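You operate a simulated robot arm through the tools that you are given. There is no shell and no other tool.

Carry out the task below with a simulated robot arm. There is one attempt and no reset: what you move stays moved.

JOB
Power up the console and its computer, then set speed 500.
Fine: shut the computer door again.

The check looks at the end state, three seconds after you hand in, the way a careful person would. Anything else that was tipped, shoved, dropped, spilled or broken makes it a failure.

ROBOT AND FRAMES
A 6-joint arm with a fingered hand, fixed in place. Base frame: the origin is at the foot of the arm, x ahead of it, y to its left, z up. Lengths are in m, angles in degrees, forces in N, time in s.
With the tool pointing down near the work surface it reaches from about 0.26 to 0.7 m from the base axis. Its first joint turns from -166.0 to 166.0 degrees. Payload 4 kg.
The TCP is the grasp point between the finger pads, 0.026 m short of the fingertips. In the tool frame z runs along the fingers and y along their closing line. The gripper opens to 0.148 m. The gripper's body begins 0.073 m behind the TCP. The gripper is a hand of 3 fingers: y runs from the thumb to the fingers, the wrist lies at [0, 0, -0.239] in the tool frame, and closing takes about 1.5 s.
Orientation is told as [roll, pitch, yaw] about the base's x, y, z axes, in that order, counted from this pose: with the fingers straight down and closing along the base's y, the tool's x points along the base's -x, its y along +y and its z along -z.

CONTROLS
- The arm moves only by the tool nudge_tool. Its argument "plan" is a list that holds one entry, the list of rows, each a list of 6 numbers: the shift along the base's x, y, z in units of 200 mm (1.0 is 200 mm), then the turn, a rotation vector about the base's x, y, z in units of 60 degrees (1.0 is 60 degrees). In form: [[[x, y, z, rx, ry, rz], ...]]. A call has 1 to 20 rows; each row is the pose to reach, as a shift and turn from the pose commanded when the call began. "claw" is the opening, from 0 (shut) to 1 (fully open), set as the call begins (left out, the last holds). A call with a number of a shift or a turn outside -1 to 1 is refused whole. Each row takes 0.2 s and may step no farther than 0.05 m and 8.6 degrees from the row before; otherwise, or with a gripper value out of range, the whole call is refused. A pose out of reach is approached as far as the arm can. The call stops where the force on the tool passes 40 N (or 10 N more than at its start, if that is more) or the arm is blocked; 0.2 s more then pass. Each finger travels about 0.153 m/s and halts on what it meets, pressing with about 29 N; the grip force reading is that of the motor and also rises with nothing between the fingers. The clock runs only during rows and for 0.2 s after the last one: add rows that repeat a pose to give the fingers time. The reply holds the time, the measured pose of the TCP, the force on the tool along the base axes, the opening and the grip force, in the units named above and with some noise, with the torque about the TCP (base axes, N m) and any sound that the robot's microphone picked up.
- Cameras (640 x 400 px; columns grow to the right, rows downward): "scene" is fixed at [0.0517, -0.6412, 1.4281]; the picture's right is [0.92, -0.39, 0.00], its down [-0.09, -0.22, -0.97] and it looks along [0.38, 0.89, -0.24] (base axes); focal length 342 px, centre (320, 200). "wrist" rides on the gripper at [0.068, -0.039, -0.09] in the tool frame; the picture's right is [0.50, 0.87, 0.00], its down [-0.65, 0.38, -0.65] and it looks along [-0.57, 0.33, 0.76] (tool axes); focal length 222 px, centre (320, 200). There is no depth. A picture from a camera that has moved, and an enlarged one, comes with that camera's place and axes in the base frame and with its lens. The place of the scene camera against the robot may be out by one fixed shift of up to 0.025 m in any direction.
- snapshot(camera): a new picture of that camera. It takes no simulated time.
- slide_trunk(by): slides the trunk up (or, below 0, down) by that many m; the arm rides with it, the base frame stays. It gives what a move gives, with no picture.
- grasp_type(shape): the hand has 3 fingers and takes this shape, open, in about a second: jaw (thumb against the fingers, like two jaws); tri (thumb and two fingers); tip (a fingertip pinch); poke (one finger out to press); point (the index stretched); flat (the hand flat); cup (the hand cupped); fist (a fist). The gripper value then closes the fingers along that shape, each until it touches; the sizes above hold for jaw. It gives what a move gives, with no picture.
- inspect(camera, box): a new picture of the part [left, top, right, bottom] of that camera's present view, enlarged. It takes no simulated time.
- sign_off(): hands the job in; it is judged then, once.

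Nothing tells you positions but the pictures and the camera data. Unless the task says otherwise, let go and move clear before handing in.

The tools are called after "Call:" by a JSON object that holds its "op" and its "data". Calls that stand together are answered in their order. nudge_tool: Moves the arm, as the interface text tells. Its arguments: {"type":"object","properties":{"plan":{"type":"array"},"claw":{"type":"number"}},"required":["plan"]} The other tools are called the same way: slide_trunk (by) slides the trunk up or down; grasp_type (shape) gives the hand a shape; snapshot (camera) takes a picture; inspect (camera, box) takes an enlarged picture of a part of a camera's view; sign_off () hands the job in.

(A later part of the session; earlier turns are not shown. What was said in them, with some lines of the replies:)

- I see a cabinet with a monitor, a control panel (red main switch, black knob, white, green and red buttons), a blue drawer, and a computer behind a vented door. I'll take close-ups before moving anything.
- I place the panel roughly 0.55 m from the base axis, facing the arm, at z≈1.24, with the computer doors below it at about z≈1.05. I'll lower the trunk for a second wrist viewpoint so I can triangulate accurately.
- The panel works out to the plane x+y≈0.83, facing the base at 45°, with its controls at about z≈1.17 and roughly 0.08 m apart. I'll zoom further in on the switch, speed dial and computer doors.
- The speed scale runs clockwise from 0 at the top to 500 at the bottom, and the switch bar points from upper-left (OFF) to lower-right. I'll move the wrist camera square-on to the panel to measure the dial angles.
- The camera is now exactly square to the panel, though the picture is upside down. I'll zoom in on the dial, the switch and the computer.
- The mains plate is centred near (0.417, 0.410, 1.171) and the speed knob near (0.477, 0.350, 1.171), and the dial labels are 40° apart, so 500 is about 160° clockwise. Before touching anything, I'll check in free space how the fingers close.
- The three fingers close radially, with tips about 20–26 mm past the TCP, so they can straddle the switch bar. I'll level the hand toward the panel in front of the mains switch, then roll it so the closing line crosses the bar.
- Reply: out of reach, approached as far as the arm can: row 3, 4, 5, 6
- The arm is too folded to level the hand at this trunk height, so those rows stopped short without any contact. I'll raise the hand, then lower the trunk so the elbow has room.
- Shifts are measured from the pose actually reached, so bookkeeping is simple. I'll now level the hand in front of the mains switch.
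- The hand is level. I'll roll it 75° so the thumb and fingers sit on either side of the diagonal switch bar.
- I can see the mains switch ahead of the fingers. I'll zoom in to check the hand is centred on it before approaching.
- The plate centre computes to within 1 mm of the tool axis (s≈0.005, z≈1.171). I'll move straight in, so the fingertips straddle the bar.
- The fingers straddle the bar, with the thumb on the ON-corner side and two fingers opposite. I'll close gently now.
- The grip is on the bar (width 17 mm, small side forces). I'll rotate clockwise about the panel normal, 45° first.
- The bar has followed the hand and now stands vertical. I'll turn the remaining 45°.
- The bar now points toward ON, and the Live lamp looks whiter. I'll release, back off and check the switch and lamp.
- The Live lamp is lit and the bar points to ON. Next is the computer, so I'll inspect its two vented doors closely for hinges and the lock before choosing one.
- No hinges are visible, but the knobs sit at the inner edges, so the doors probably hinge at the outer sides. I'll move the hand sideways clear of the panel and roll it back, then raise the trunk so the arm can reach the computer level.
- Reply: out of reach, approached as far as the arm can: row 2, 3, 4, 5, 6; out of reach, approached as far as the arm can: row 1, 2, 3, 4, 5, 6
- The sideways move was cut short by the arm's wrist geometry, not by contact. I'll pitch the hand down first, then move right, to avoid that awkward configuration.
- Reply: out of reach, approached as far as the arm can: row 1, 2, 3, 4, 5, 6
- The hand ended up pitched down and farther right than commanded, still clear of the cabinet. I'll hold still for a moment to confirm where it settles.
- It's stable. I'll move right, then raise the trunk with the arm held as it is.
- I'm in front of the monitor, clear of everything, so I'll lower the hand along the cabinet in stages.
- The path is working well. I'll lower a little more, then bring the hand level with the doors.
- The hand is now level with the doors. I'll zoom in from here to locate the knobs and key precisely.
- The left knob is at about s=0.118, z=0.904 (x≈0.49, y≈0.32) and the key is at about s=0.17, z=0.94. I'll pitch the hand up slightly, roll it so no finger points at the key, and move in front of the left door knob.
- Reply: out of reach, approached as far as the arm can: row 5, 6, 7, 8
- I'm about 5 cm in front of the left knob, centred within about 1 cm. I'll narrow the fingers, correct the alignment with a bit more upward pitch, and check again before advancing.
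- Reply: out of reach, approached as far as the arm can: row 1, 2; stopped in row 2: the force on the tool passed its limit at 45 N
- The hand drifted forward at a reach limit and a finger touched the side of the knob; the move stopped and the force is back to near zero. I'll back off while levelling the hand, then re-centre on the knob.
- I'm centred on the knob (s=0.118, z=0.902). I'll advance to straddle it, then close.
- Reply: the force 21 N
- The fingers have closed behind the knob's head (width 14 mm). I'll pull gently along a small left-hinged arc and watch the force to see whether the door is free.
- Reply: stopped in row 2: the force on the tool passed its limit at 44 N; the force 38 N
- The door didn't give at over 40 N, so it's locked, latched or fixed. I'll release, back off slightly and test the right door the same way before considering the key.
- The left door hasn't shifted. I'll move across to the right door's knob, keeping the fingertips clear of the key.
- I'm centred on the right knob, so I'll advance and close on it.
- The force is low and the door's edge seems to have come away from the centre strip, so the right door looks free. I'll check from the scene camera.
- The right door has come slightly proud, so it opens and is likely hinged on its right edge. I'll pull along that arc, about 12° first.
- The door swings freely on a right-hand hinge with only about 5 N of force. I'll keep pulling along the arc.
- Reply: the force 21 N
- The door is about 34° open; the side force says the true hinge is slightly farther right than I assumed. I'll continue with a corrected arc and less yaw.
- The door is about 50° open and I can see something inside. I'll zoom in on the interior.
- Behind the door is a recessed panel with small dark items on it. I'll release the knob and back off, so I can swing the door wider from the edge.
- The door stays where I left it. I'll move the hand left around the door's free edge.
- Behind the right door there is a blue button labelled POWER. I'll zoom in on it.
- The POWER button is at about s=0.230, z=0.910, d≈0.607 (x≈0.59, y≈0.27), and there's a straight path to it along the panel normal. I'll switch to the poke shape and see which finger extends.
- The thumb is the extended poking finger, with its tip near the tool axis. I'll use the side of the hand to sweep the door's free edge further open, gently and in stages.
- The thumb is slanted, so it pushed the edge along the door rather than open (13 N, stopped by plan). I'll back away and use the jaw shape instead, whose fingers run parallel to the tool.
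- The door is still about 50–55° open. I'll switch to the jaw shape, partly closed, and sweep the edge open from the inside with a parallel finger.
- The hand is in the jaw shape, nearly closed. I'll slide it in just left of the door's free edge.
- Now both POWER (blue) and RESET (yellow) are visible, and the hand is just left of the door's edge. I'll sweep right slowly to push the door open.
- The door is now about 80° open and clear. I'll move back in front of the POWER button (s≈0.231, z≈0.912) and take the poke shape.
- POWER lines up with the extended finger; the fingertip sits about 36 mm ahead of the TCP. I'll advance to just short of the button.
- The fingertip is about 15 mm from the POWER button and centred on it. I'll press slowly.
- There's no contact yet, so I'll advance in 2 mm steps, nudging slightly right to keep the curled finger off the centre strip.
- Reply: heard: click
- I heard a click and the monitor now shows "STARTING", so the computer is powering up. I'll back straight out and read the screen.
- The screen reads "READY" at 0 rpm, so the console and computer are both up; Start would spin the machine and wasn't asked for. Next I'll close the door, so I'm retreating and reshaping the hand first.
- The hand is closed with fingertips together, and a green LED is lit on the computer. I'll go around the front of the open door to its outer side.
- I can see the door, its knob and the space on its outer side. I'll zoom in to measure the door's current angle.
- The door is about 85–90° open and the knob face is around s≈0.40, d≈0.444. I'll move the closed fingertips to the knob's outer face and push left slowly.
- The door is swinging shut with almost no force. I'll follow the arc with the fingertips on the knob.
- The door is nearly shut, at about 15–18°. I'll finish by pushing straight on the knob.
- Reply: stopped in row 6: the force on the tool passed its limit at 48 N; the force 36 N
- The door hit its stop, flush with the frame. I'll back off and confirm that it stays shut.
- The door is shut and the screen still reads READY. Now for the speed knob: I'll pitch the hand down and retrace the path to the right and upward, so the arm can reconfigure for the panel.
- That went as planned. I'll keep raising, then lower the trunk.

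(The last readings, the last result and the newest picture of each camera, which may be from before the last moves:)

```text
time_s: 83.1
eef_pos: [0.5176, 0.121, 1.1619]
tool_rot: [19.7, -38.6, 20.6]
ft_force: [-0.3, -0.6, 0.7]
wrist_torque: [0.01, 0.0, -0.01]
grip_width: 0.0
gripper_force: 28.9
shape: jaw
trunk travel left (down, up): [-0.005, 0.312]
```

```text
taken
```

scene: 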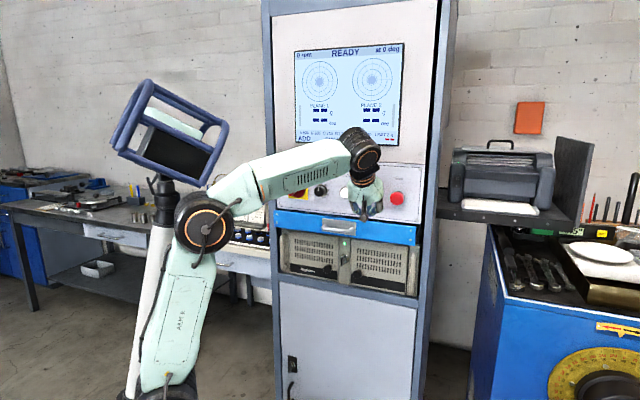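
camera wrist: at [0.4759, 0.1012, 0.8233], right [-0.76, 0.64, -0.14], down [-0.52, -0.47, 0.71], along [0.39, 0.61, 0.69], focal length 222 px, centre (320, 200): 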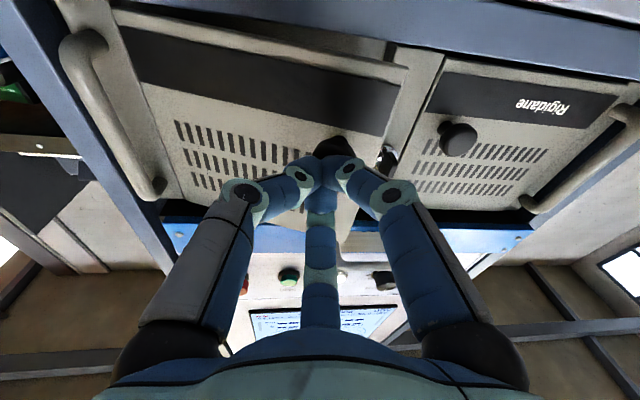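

I'm at panel height, to the right of the knob. I'll bring the hand level here, where the wrist geometry is comfortable.

Call:
{"op": "nudge_tool", "data": {"plan": [[[-0.0127, -0.0127, 0.0076, 0.0958, -0.0902, -0.0132], [-0.0255, -0.0255, 0.0152, 0.1917, -0.1803, -0.0264], [-0.0382, -0.0382, 0.0228, 0.2875, -0.2705, -0.0397], [-0.0509, -0.0509, 0.0303, 0.3833, -0.3607, -0.0529], [-0.0637, -0.0637, 0.0379, 0.4792, -0.4508, -0.0661], [-0.0764, -0.0764, 0.0455, 0.575, -0.541, -0.0793]]], "claw": 0.4}}

Call:
{"op": "snapshot", "data": {"camera": "wrist"}}

Call:
{"op": "snapshot", "data": {"camera": "scene"}}

```text
time_s: 84.5
eef_pos: [0.502, 0.1061, 1.1708]
tool_rot: [90.6, -68.1, -45.7]
ft_force: [0.1, 0.0, -0.6]
wrist_torque: [-0.01, -0.02, 0.0]
grip_width: 0.0591
gripper_force: 0.0
shape: jaw
trunk travel left (down, up): [-0.005, 0.312]
```

```text
taken
camera wrist: at [0.4455, 0.036, 1.0946], right [-0.7, 0.7, -0.14], down [-0.54, -0.39, 0.75], along [0.47, 0.6, 0.65], focal length 222 px, centre (320, 200)
```

wrist: 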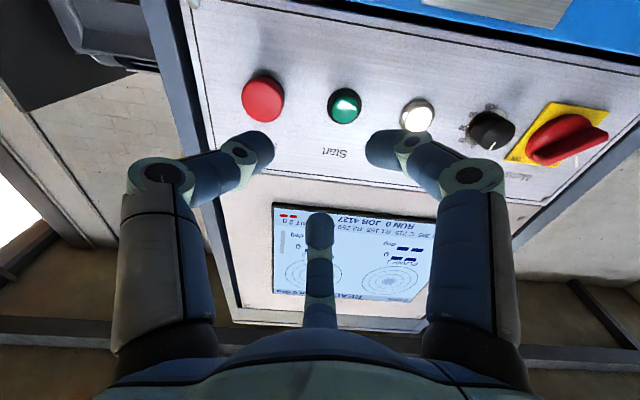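

```text
taken
```

scene: 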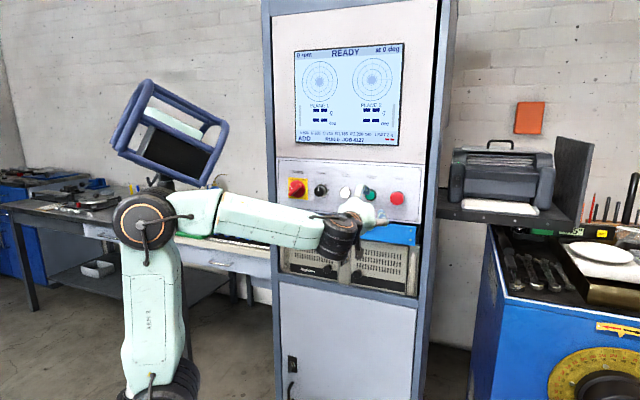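

The hand is level, and the camera shows the panel lit and READY. I'll roll the hand 40° counter-clockwise and slide left in front of the speed knob.

Call:
{"op": "nudge_tool", "data": {"plan": [[[-0.0768, 0.1476, 0, -0.0786, -0.0786, 0], [-0.1537, 0.2951, 0, -0.1571, -0.1571, 0], [-0.2305, 0.4427, 0, -0.2357, -0.2357, 0], [-0.3073, 0.5902, 0, -0.3143, -0.3143, 0], [-0.3842, 0.7378, 0, -0.3928, -0.3928, 0], [-0.461, 0.8853, 0, -0.4714, -0.4714, 0]]]}}

Call:
{"op": "snapshot", "data": {"camera": "wrist"}}

Call:
{"op": "inspect", "data": {"camera": "scene", "box": [270, 150, 390, 240]}}

```text
time_s: 85.9
eef_pos: [0.4082, 0.2819, 1.1712]
tool_rot: [-90.3, -72.1, 135.2]
ft_force: [0.6, -0.3, 0.3]
wrist_torque: [-0.03, 0.01, 0.0]
grip_width: 0.059
gripper_force: 0.2
shape: jaw
trunk travel left (down, up): [-0.005, 0.312]
```

```text
taken
camera wrist: at [0.3848, 0.1787, 1.1192], right [-0.47, 0.47, -0.74], down [-0.86, -0.07, 0.51], along [0.19, 0.88, 0.44], focal length 222 px, centre (320, 200)
```

wrist: 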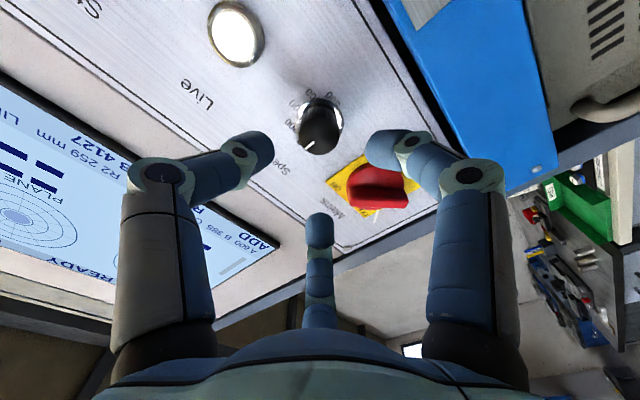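

```text
4.44 times, centred on (330, 195) of scene
camera zoom: at [0.0517, -0.6412, 1.4281], right [0.92, -0.39, 0.0], down [-0.09, -0.22, -0.97], along [0.38, 0.89, -0.24], focal length 1522 px, centre (276, 222)
```

zoom: 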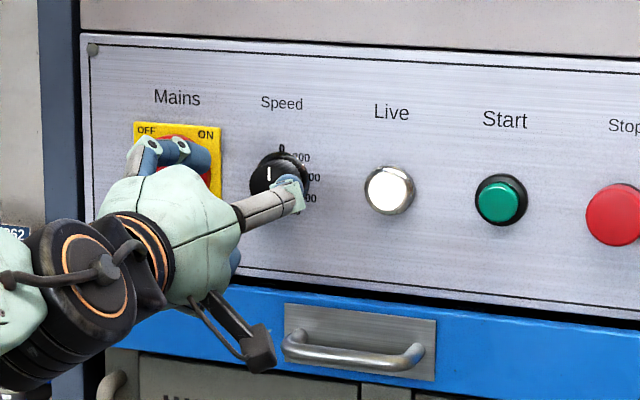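

I'm in front of the speed knob at s=0.089. I'll zoom in to check the alignment.

Call:
{"op": "inspect", "data": {"camera": "wrist", "box": [260, 70, 380, 180]}}

```text
3.64 times, centred on (320, 125) of wrist
camera zoom: at [0.3848, 0.1787, 1.1192], right [-0.47, 0.47, -0.74], down [-0.86, -0.07, 0.51], along [0.19, 0.88, 0.44], focal length 808 px, centre (320, 473)
```

zoom: 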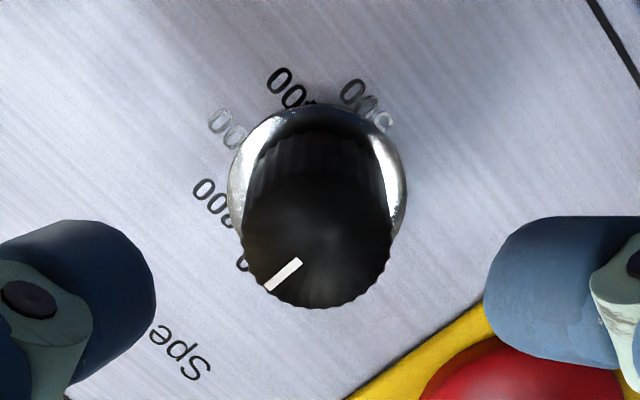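

The knob face is on the tool axis to within a millimetre, at d≈0.563. I'll narrow the fingers and advance around the knob.

Call:
{"op": "nudge_tool", "data": {"plan": [[[0, 0, 0, 0, 0, 0], [0, 0, 0, 0, 0, 0], [0.0566, 0.0566, 0, 0, 0, 0], [0.1131, 0.1131, 0, 0, 0, 0], [0.1697, 0.1697, 0, 0, 0, 0], [0.2263, 0.2263, 0, 0, 0, 0]]], "claw": 0.3}}

Call:
{"op": "snapshot", "data": {"camera": "wrist"}}

Call:
{"op": "inspect", "data": {"camera": "scene", "box": [270, 150, 370, 230]}}

```text
time_s: 87.3
eef_pos: [0.4557, 0.3306, 1.1707]
tool_rot: [-90.5, -72.1, 135.5]
ft_force: [0.7, 1.3, 0.7]
wrist_torque: [-0.01, 0.01, 0.0]
grip_width: 0.045
gripper_force: 0.1
shape: jaw
trunk travel left (down, up): [-0.005, 0.312]
```

```text
taken
camera wrist: at [0.4312, 0.2252, 1.1186], right [-0.47, 0.47, -0.74], down [-0.86, -0.07, 0.5], along [0.19, 0.88, 0.44], focal length 222 px, centre (320, 200)
```

wrist: 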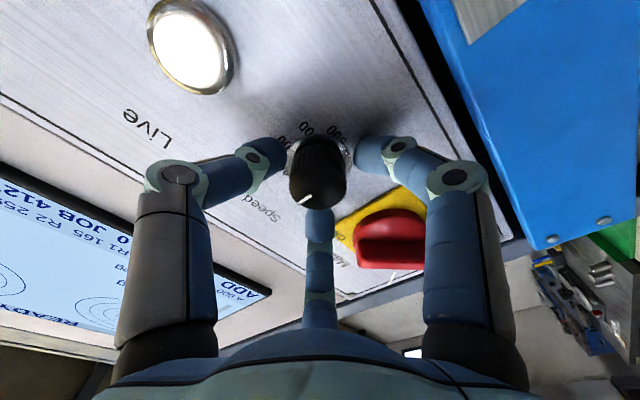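

```text
5.00 times, centred on (320, 190) of scene
camera zoom: at [0.0517, -0.6412, 1.4281], right [0.92, -0.39, 0.0], down [-0.09, -0.22, -0.97], along [0.38, 0.89, -0.24], focal length 1712 px, centre (320, 250)
```

zoom: 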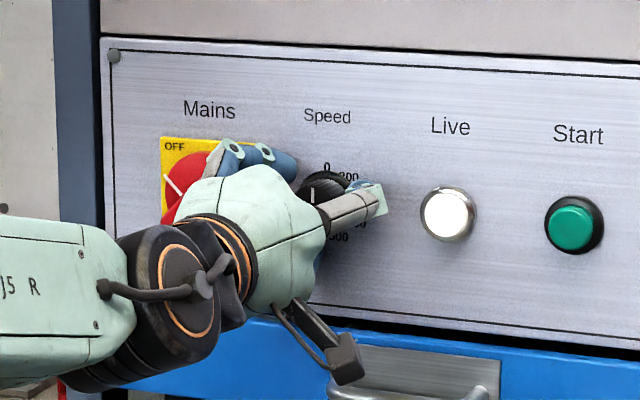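

The fingers surround the knob. I'll back off a few millimetres so the tips clear the metal ring, then close.

Call:
{"op": "nudge_tool", "data": {"plan": [[[-0.0212, -0.0212, 0, 0, 0, 0], [-0.0212, -0.0212, 0, 0, 0, 0]]]}}

Call:
{"op": "nudge_tool", "data": {"plan": [[[0, 0, 0, 0, 0, 0], [0, 0, 0, 0, 0, 0], [0, 0, 0, 0, 0, 0], [0, 0, 0, 0, 0, 0]]], "claw": 0.0}}

Call:
{"op": "inspect", "data": {"camera": "wrist", "box": [240, 90, 400, 230]}}

Call:
{"op": "inspect", "data": {"camera": "scene", "box": [270, 150, 370, 230]}}

```text
time_s: 87.9
eef_pos: [0.4501, 0.3265, 1.1715]
tool_rot: [-90.6, -72.0, 135.5]
ft_force: [0.3, -0.5, -0.2]
wrist_torque: [0.01, -0.01, 0.01]
grip_width: 0.0448
gripper_force: 0.0
shape: jaw
trunk travel left (down, up): [-0.005, 0.312]
```

```text
time_s: 88.9
eef_pos: [0.449, 0.3253, 1.1719]
tool_rot: [-90.6, -72.0, 135.5]
ft_force: [1.7, 2.2, 1.9]
wrist_torque: [0.02, -0.04, 0.02]
grip_width: 0.0275
gripper_force: 28.9
shape: jaw
trunk travel left (down, up): [-0.005, 0.312]
```

```text
2.86 times, centred on (320, 160) of wrist
camera zoom: at [0.4273, 0.222, 1.1196], right [-0.47, 0.47, -0.74], down [-0.86, -0.07, 0.5], along [0.19, 0.88, 0.44], focal length 635 px, centre (320, 314)
```

zoom: 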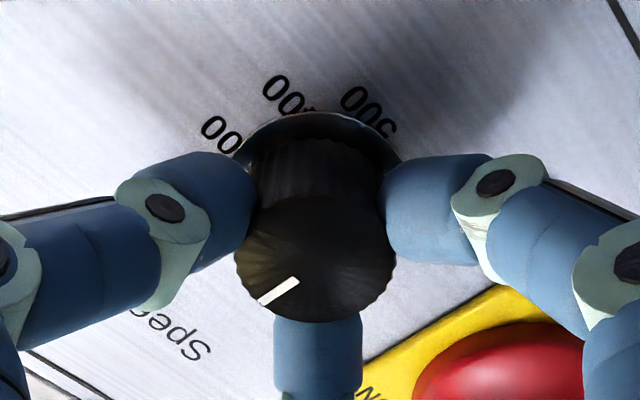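

```text
5.00 times, centred on (320, 190) of scene
camera zoom: at [0.0517, -0.6412, 1.4281], right [0.92, -0.39, 0.0], down [-0.09, -0.22, -0.97], along [0.38, 0.89, -0.24], focal length 1712 px, centre (320, 250)
```

zoom: 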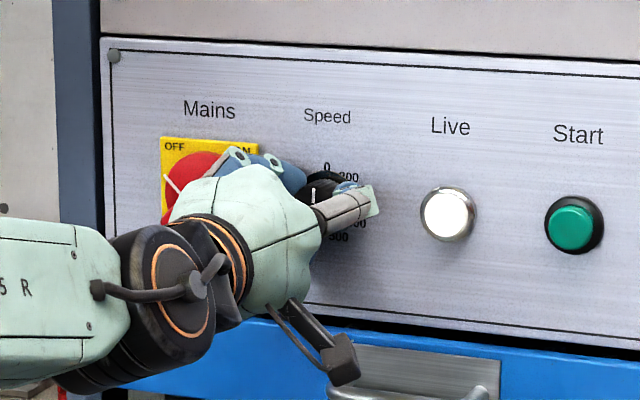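

The grip is firm and even (28 mm). I'll rotate clockwise 40° first and check that the pointer follows.

Call:
{"op": "nudge_tool", "data": {"plan": [[[0, 0, 0, 0.0943, 0.0943, 0], [0, 0, 0, 0.1886, 0.1886, 0], [0, 0, 0, 0.2828, 0.2828, 0], [0, 0, 0, 0.3771, 0.3771, 0], [0, 0, 0, 0.4714, 0.4714, 0]]]}}

Call:
{"op": "inspect", "data": {"camera": "wrist", "box": [240, 90, 400, 230]}}

Call:
{"op": "inspect", "data": {"camera": "scene", "box": [270, 150, 370, 230]}}

```text
time_s: 90.1
eef_pos: [0.4517, 0.325, 1.1714]
tool_rot: [90.5, -67.9, -45.6]
ft_force: [3.3, 0.4, 5.4]
wrist_torque: [0.01, -0.1, -0.08]
grip_width: 0.0274
gripper_force: 29.1
shape: jaw
trunk travel left (down, up): [-0.005, 0.312]
```

```text
2.86 times, centred on (320, 160) of wrist
camera zoom: at [0.3944, 0.255, 1.0952], right [-0.7, 0.7, -0.14], down [-0.54, -0.39, 0.75], along [0.47, 0.6, 0.65], focal length 635 px, centre (320, 314)
```

zoom: 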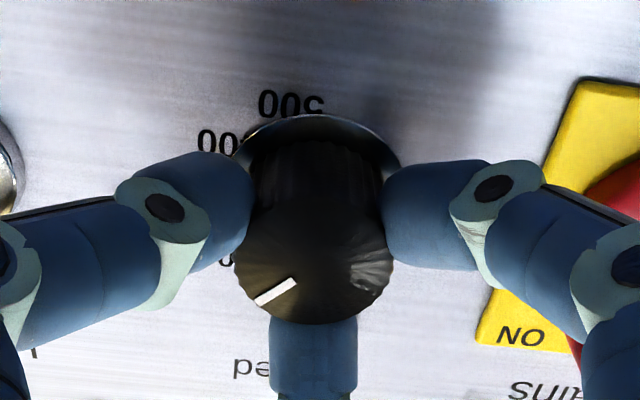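

```text
5.00 times, centred on (320, 190) of scene
camera zoom: at [0.0517, -0.6412, 1.4281], right [0.92, -0.39, 0.0], down [-0.09, -0.22, -0.97], along [0.38, 0.89, -0.24], focal length 1712 px, centre (320, 250)
```

zoom: 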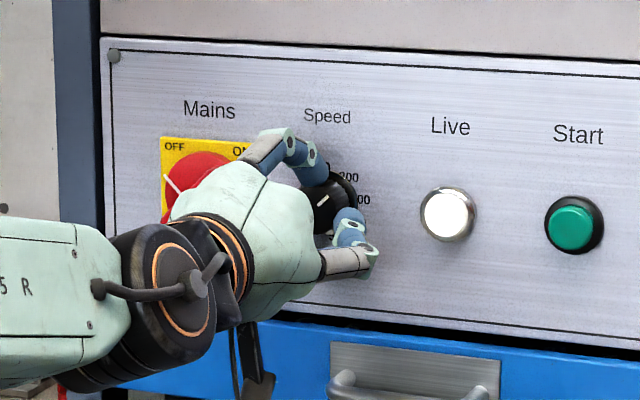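

The pointer turned with the hand and now points up-right at 200. I'll turn another 40°.

Call:
{"op": "nudge_tool", "data": {"plan": [[[0, 0, 0, 0.0943, 0.0943, 0], [0, 0, 0, 0.1886, 0.1886, 0], [0, 0, 0, 0.2828, 0.2828, 0], [0, 0, 0, 0.3771, 0.3771, 0], [0, 0, 0, 0.4714, 0.4714, 0]]]}}

Call:
{"op": "inspect", "data": {"camera": "wrist", "box": [240, 90, 400, 230]}}

Call:
{"op": "inspect", "data": {"camera": "scene", "box": [270, 150, 370, 230]}}

```text
time_s: 91.3
eef_pos: [0.4527, 0.324, 1.1712]
tool_rot: [89.9, -27.9, -45.1]
ft_force: [8.9, 1.5, 7.8]
wrist_torque: [0.1, -0.13, -0.16]
grip_width: 0.0271
gripper_force: 28.6
shape: jaw
trunk travel left (down, up): [-0.005, 0.312]
```

```text
2.86 times, centred on (320, 160) of wrist
camera zoom: at [0.3579, 0.291, 1.1063], right [-0.6, 0.6, 0.53], down [-0.18, -0.75, 0.64], along [0.78, 0.29, 0.55], focal length 635 px, centre (320, 314)
```

zoom: 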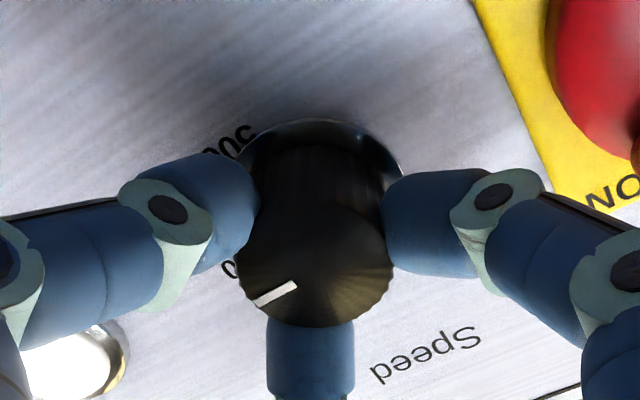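

```text
5.00 times, centred on (320, 190) of scene
camera zoom: at [0.0517, -0.6412, 1.4281], right [0.92, -0.39, 0.0], down [-0.09, -0.22, -0.97], along [0.38, 0.89, -0.24], focal length 1712 px, centre (320, 250)
```

zoom: 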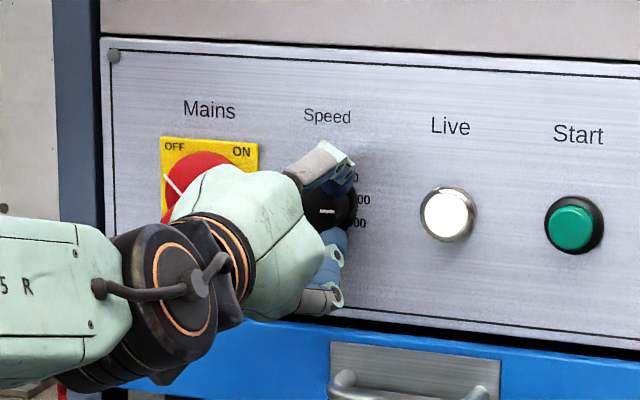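

Now at 80° (300). To go further I'll release, rotate the open hand back 80° around the knob, and re-grip.

Call:
{"op": "nudge_tool", "data": {"plan": [[[0, 0, 0, 0, 0, 0], [0, 0, 0, 0, 0, 0], [0, 0, 0, 0, 0, 0]]], "claw": 0.3}}

Call:
{"op": "inspect", "data": {"camera": "wrist", "box": [240, 90, 400, 230]}}

Call:
{"op": "nudge_tool", "data": {"plan": [[[0, 0, 0, -0.0943, -0.0943, 0], [0, 0, 0, -0.1886, -0.1886, 0], [0, 0, 0, -0.2828, -0.2828, 0], [0, 0, 0, -0.3771, -0.3771, 0], [0, 0, 0, -0.4714, -0.4714, 0], [0, 0, 0, -0.5657, -0.5657, 0], [0, 0, 0, -0.66, -0.66, 0], [0, 0, 0, -0.7543, -0.7543, 0], [0, 0, 0, -0.8485, -0.8485, 0], [0, 0, 0, -0.9428, -0.9428, 0]]]}}

Call:
{"op": "inspect", "data": {"camera": "wrist", "box": [240, 90, 400, 230]}}

```text
time_s: 92.1
eef_pos: [0.4514, 0.3255, 1.1711]
tool_rot: [89.9, -28.0, -45.3]
ft_force: [0.6, -0.3, 1.1]
wrist_torque: [-0.03, -0.01, 0.0]
grip_width: 0.0443
gripper_force: 0.1
shape: jaw
trunk travel left (down, up): [-0.005, 0.312]
```

```text
2.86 times, centred on (320, 160) of wrist
camera zoom: at [0.357, 0.291, 1.106], right [-0.6, 0.6, 0.53], down [-0.18, -0.75, 0.64], along [0.78, 0.29, 0.55], focal length 635 px, centre (320, 314)
```

zoom: 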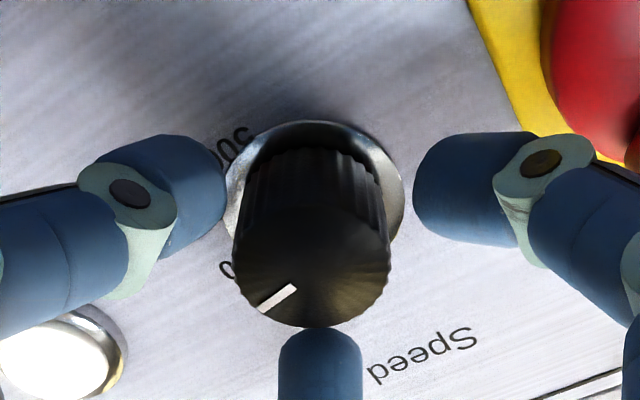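

```text
time_s: 94.3
eef_pos: [0.4514, 0.3245, 1.171]
tool_rot: [-90.6, -71.8, 135.6]
ft_force: [-0.2, -0.4, 0.2]
wrist_torque: [-0.02, 0.03, 0.04]
grip_width: 0.0443
gripper_force: 0.0
shape: jaw
trunk travel left (down, up): [-0.005, 0.312]
```

```text
2.86 times, centred on (320, 160) of wrist
camera zoom: at [0.428, 0.2203, 1.1206], right [-0.47, 0.47, -0.74], down [-0.86, -0.07, 0.5], along [0.19, 0.88, 0.44], focal length 635 px, centre (320, 314)
```

zoom: 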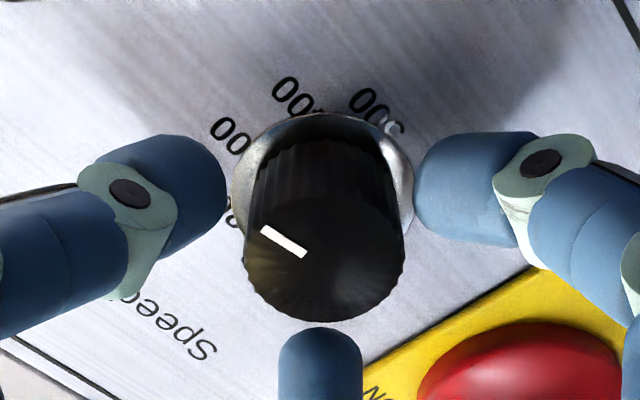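

The pointer stayed at the third mark (300). I'll re-grip and turn the remaining 80°.

Call:
{"op": "nudge_tool", "data": {"plan": [[[0, 0, 0, 0, 0, 0], [0, 0, 0, 0, 0, 0], [0, 0, 0, 0, 0, 0], [0, 0, 0, 0, 0, 0]]], "claw": 0.0}}

Call:
{"op": "nudge_tool", "data": {"plan": [[[0, 0, 0, 0.0943, 0.0943, 0], [0, 0, 0, 0.1886, 0.1886, 0], [0, 0, 0, 0.2828, 0.2828, 0], [0, 0, 0, 0.3771, 0.3771, 0], [0, 0, 0, 0.4714, 0.4714, 0], [0, 0, 0, 0.5657, 0.5657, 0], [0, 0, 0, 0.66, 0.66, 0], [0, 0, 0, 0.7543, 0.7543, 0]]]}}

Call:
{"op": "inspect", "data": {"camera": "wrist", "box": [240, 90, 400, 230]}}

Call:
{"op": "inspect", "data": {"camera": "scene", "box": [270, 150, 370, 230]}}

```text
time_s: 95.3
eef_pos: [0.4523, 0.3245, 1.1715]
tool_rot: [-90.6, -71.9, 135.6]
ft_force: [2.7, 2.2, 1.7]
wrist_torque: [-0.01, -0.03, -0.01]
grip_width: 0.0269
gripper_force: 29.6
shape: jaw
trunk travel left (down, up): [-0.005, 0.312]
```

```text
time_s: 97.1
eef_pos: [0.4524, 0.3237, 1.1718]
tool_rot: [90.1, -43.7, -45.3]
ft_force: [10.4, -3.5, 2.3]
wrist_torque: [0.01, 0.0, -0.25]
grip_width: 0.0266
gripper_force: 28.9
shape: jaw
trunk travel left (down, up): [-0.005, 0.312]
```

```text
2.86 times, centred on (320, 160) of wrist
camera zoom: at [0.3722, 0.2766, 1.0975], right [-0.68, 0.68, 0.28], down [-0.32, -0.61, 0.73], along [0.66, 0.4, 0.63], focal length 635 px, centre (320, 314)
```

zoom: 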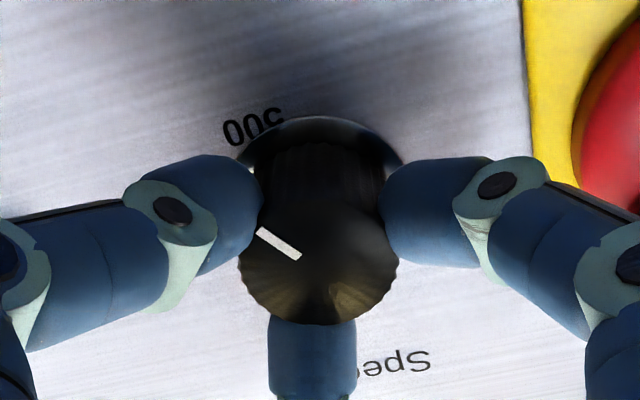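

```text
5.00 times, centred on (320, 190) of scene
camera zoom: at [0.0517, -0.6412, 1.4281], right [0.92, -0.39, 0.0], down [-0.09, -0.22, -0.97], along [0.38, 0.89, -0.24], focal length 1712 px, centre (320, 250)
```

zoom: 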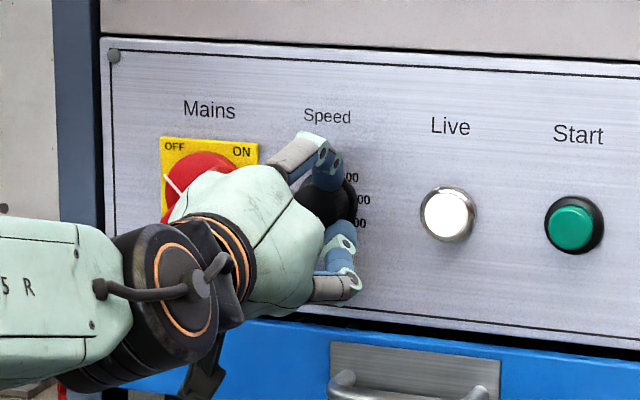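

The knob is following, now at 144°. I'll turn the last 16° to 500.

Call:
{"op": "nudge_tool", "data": {"plan": [[[0, 0, 0, 0.0943, 0.0943, 0], [0, 0, 0, 0.1886, 0.1886, 0], [0, 0, 0, 0.1886, 0.1886, 0]]]}}

Call:
{"op": "inspect", "data": {"camera": "wrist", "box": [240, 90, 400, 230]}}

Call:
{"op": "nudge_tool", "data": {"plan": [[[0, 0, 0, 0, 0, 0], [0, 0, 0, 0, 0, 0], [0, 0, 0, 0, 0, 0]]], "claw": 0.35}}

Call:
{"op": "inspect", "data": {"camera": "wrist", "box": [240, 90, 400, 230]}}

Call:
{"op": "inspect", "data": {"camera": "scene", "box": [300, 170, 340, 210]}}

```text
time_s: 97.9
eef_pos: [0.4528, 0.3239, 1.1712]
tool_rot: [90.0, -28.0, -45.2]
ft_force: [11.7, -5.2, 3.1]
wrist_torque: [-0.14, -0.2, -0.29]
grip_width: 0.0265
gripper_force: 29.2
shape: jaw
trunk travel left (down, up): [-0.005, 0.312]
```

```text
2.86 times, centred on (320, 160) of wrist
camera zoom: at [0.3585, 0.2902, 1.1063], right [-0.6, 0.6, 0.53], down [-0.18, -0.75, 0.64], along [0.78, 0.29, 0.55], focal length 635 px, centre (320, 314)
```

zoom: 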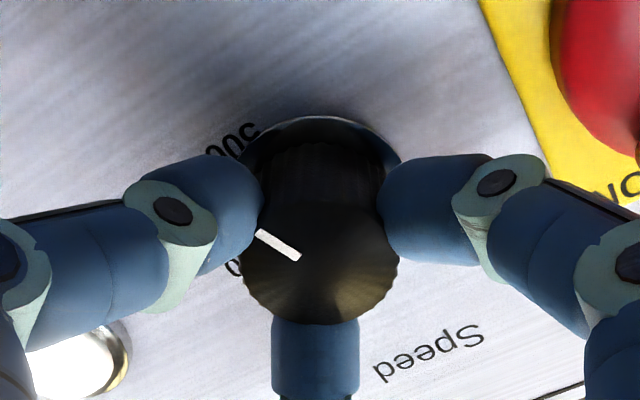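

```text
time_s: 98.7
eef_pos: [0.4511, 0.3245, 1.1725]
tool_rot: [89.9, -28.0, -45.2]
ft_force: [0.0, 0.1, -0.1]
wrist_torque: [0.03, 0.0, 0.0]
grip_width: 0.0516
gripper_force: 0.0
shape: jaw
trunk travel left (down, up): [-0.005, 0.312]
```

```text
2.86 times, centred on (320, 160) of wrist
camera zoom: at [0.3568, 0.291, 1.1063], right [-0.6, 0.6, 0.53], down [-0.18, -0.75, 0.64], along [0.78, 0.29, 0.56], focal length 635 px, centre (320, 314)
```

zoom: 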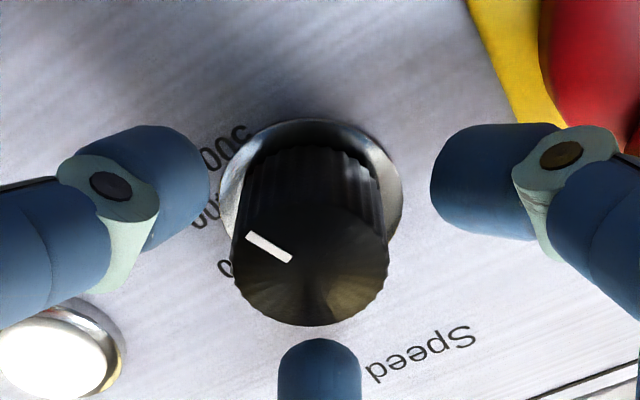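

```text
10.00 times, centred on (320, 190) of scene
camera zoom: at [0.0517, -0.6412, 1.4281], right [0.92, -0.39, 0.0], down [-0.09, -0.22, -0.97], along [0.38, 0.89, -0.24], focal length 3425 px, centre (320, 300)
```

zoom: 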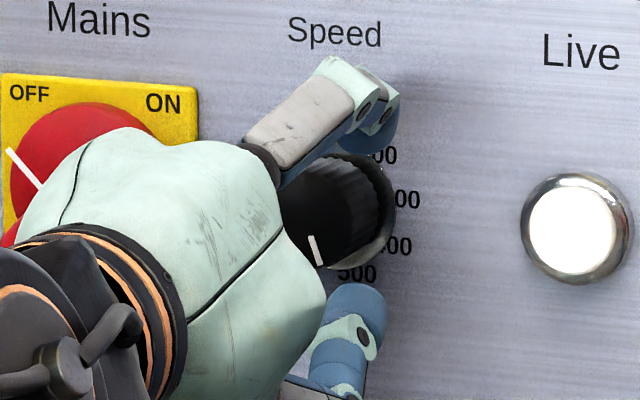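

The pointer now aims down toward 500. I'll back off and check the setting properly.

Call:
{"op": "nudge_tool", "data": {"plan": [[[-0.0619, -0.0619, 0, 0, 0, 0], [-0.1237, -0.1237, 0, 0, 0, 0], [-0.1856, -0.1856, 0, 0, 0, 0], [-0.2475, -0.2475, 0, 0, 0, 0]]]}}

Call:
{"op": "inspect", "data": {"camera": "scene", "box": [305, 175, 345, 205]}}

Call:
{"op": "inspect", "data": {"camera": "wrist", "box": [260, 70, 380, 180]}}

Call:
{"op": "snapshot", "data": {"camera": "scene"}}

```text
time_s: 99.7
eef_pos: [0.4007, 0.2743, 1.1712]
tool_rot: [90.1, -28.0, -45.3]
ft_force: [0.3, -1.0, -0.1]
wrist_torque: [-0.01, 0.03, -0.03]
grip_width: 0.0514
gripper_force: 0.1
shape: jaw
trunk travel left (down, up): [-0.005, 0.312]
```

```text
13.33 times, centred on (325, 190) of scene
camera zoom: at [0.0517, -0.6412, 1.4281], right [0.92, -0.39, 0.0], down [-0.09, -0.22, -0.97], along [0.38, 0.89, -0.24], focal length 4567 px, centre (253, 333)
```

zoom: 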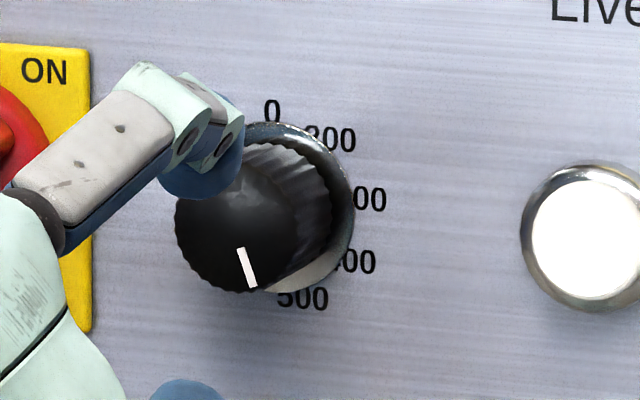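

```text
3.64 times, centred on (320, 125) of wrist
camera zoom: at [0.3067, 0.2416, 1.1062], right [-0.6, 0.6, 0.53], down [-0.18, -0.75, 0.64], along [0.78, 0.29, 0.56], focal length 808 px, centre (320, 473)
```

zoom: 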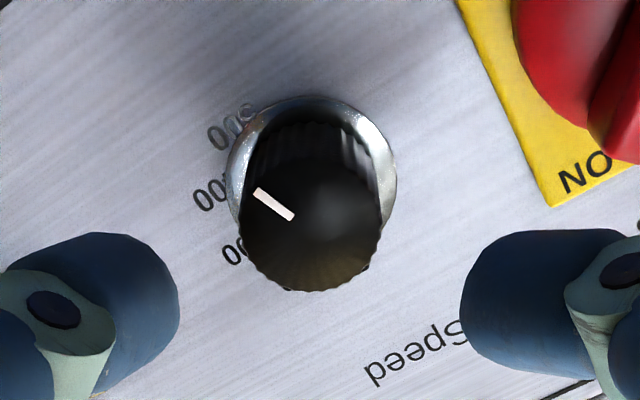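

```text
taken
```

scene: 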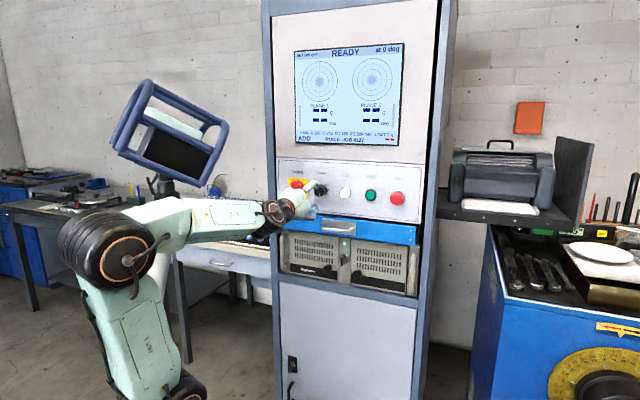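

The pointer sits at about 160–165°, right at the 500 mark, and the monitor's rpm text has changed. I'll read the screen.

Call:
{"op": "inspect", "data": {"camera": "scene", "box": [290, 40, 360, 80]}}

Call:
{"op": "inspect", "data": {"camera": "scene", "box": [290, 35, 410, 155]}}

```text
9.14 times, centred on (325, 60) of scene
camera zoom: at [0.0517, -0.6412, 1.4281], right [0.92, -0.39, 0.0], down [-0.09, -0.22, -0.97], along [0.38, 0.89, -0.24], focal length 3131 px, centre (274, 1480)
```

zoom: 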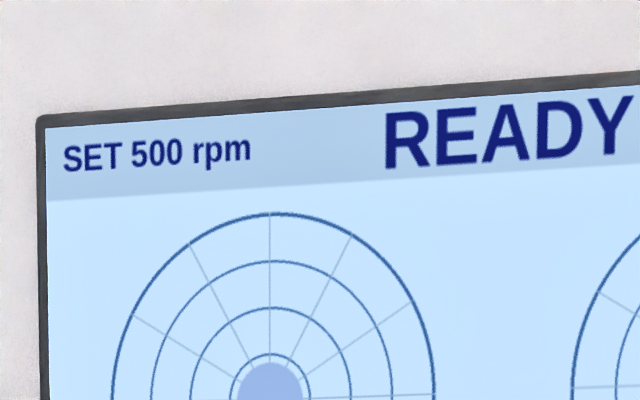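

```text
3.33 times, centred on (350, 95) of scene
camera zoom: at [0.0517, -0.6412, 1.4281], right [0.92, -0.39, 0.0], down [-0.09, -0.22, -0.97], along [0.38, 0.89, -0.24], focal length 1142 px, centre (220, 550)
```

zoom: 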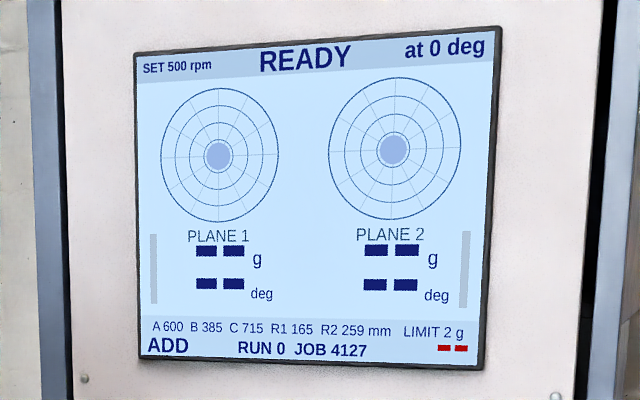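

The screen shows "SET 500 rpm" and READY. I'll take a last look at the computer door, the mains switch and the surroundings before handing in.

Call:
{"op": "inspect", "data": {"camera": "scene", "box": [270, 210, 430, 310]}}

Call:
{"op": "inspect", "data": {"camera": "scene", "box": [270, 150, 430, 250]}}

Call:
{"op": "snapshot", "data": {"camera": "wrist"}}

```text
4.00 times, centred on (350, 260) of scene
camera zoom: at [0.0517, -0.6412, 1.4281], right [0.92, -0.39, 0.0], down [-0.09, -0.22, -0.97], along [0.38, 0.89, -0.24], focal length 1370 px, centre (200, -40)
```

zoom: 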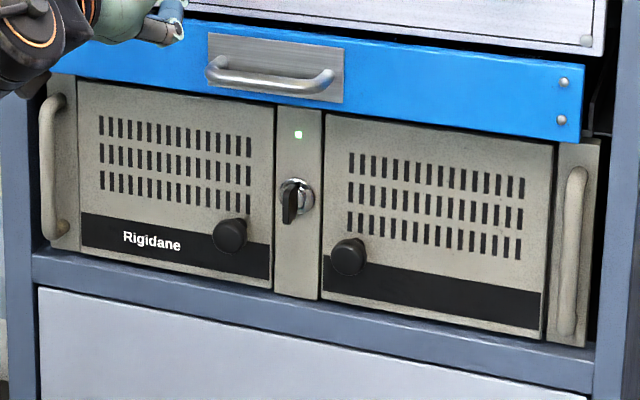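

```text
4.00 times, centred on (350, 200) of scene
camera zoom: at [0.0517, -0.6412, 1.4281], right [0.92, -0.39, 0.0], down [-0.09, -0.22, -0.97], along [0.38, 0.89, -0.24], focal length 1370 px, centre (200, 200)
```

zoom: 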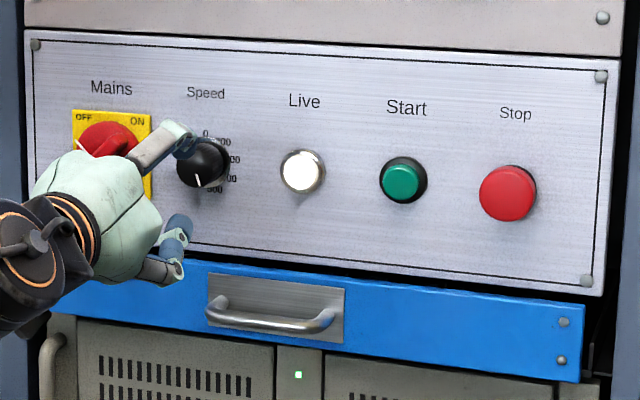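

```text
taken
camera wrist: at [0.3067, 0.2416, 1.1062], right [-0.6, 0.6, 0.53], down [-0.18, -0.75, 0.64], along [0.78, 0.29, 0.56], focal length 222 px, centre (320, 200)
```

wrist: 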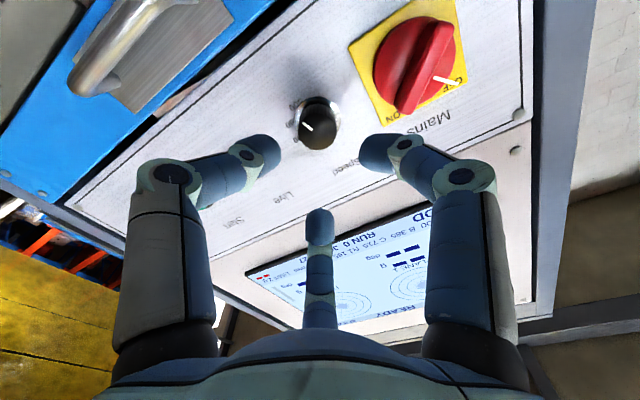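

Everything checks out: the mains is ON with Live lit, the computer LED is green, and the screen reads READY with SET 500 rpm. The computer door is flush shut and the hand is clear of the panel, so I'm handing in.

Call:
{"op": "sign_off", "data": {}}

```text
The job is handed in.
```

The console and its computer are powered up, the speed is set to 500, and the computer door is shut again. I've handed the job in, but no result has come back yet.

- **Console:** the Mains switch is at ON and the Live lamp is lit.
- **Computer:** I pressed POWER behind the right-hand door. A green LED came on and the screen reads READY.
- **Speed:** the knob points at 500, and the screen shows "SET 500 rpm".
- **Door:** the right-hand door is closed flush, as it was at the start.

I didn't press Start, because that would spin the machine and you didn't ask for it. I left RESET and the key alone too.

I pulled on the left-hand door first, and it didn't open. During that a finger bumped its knob and the arm stopped itself at 45 N. I saw no damage or movement afterwards.
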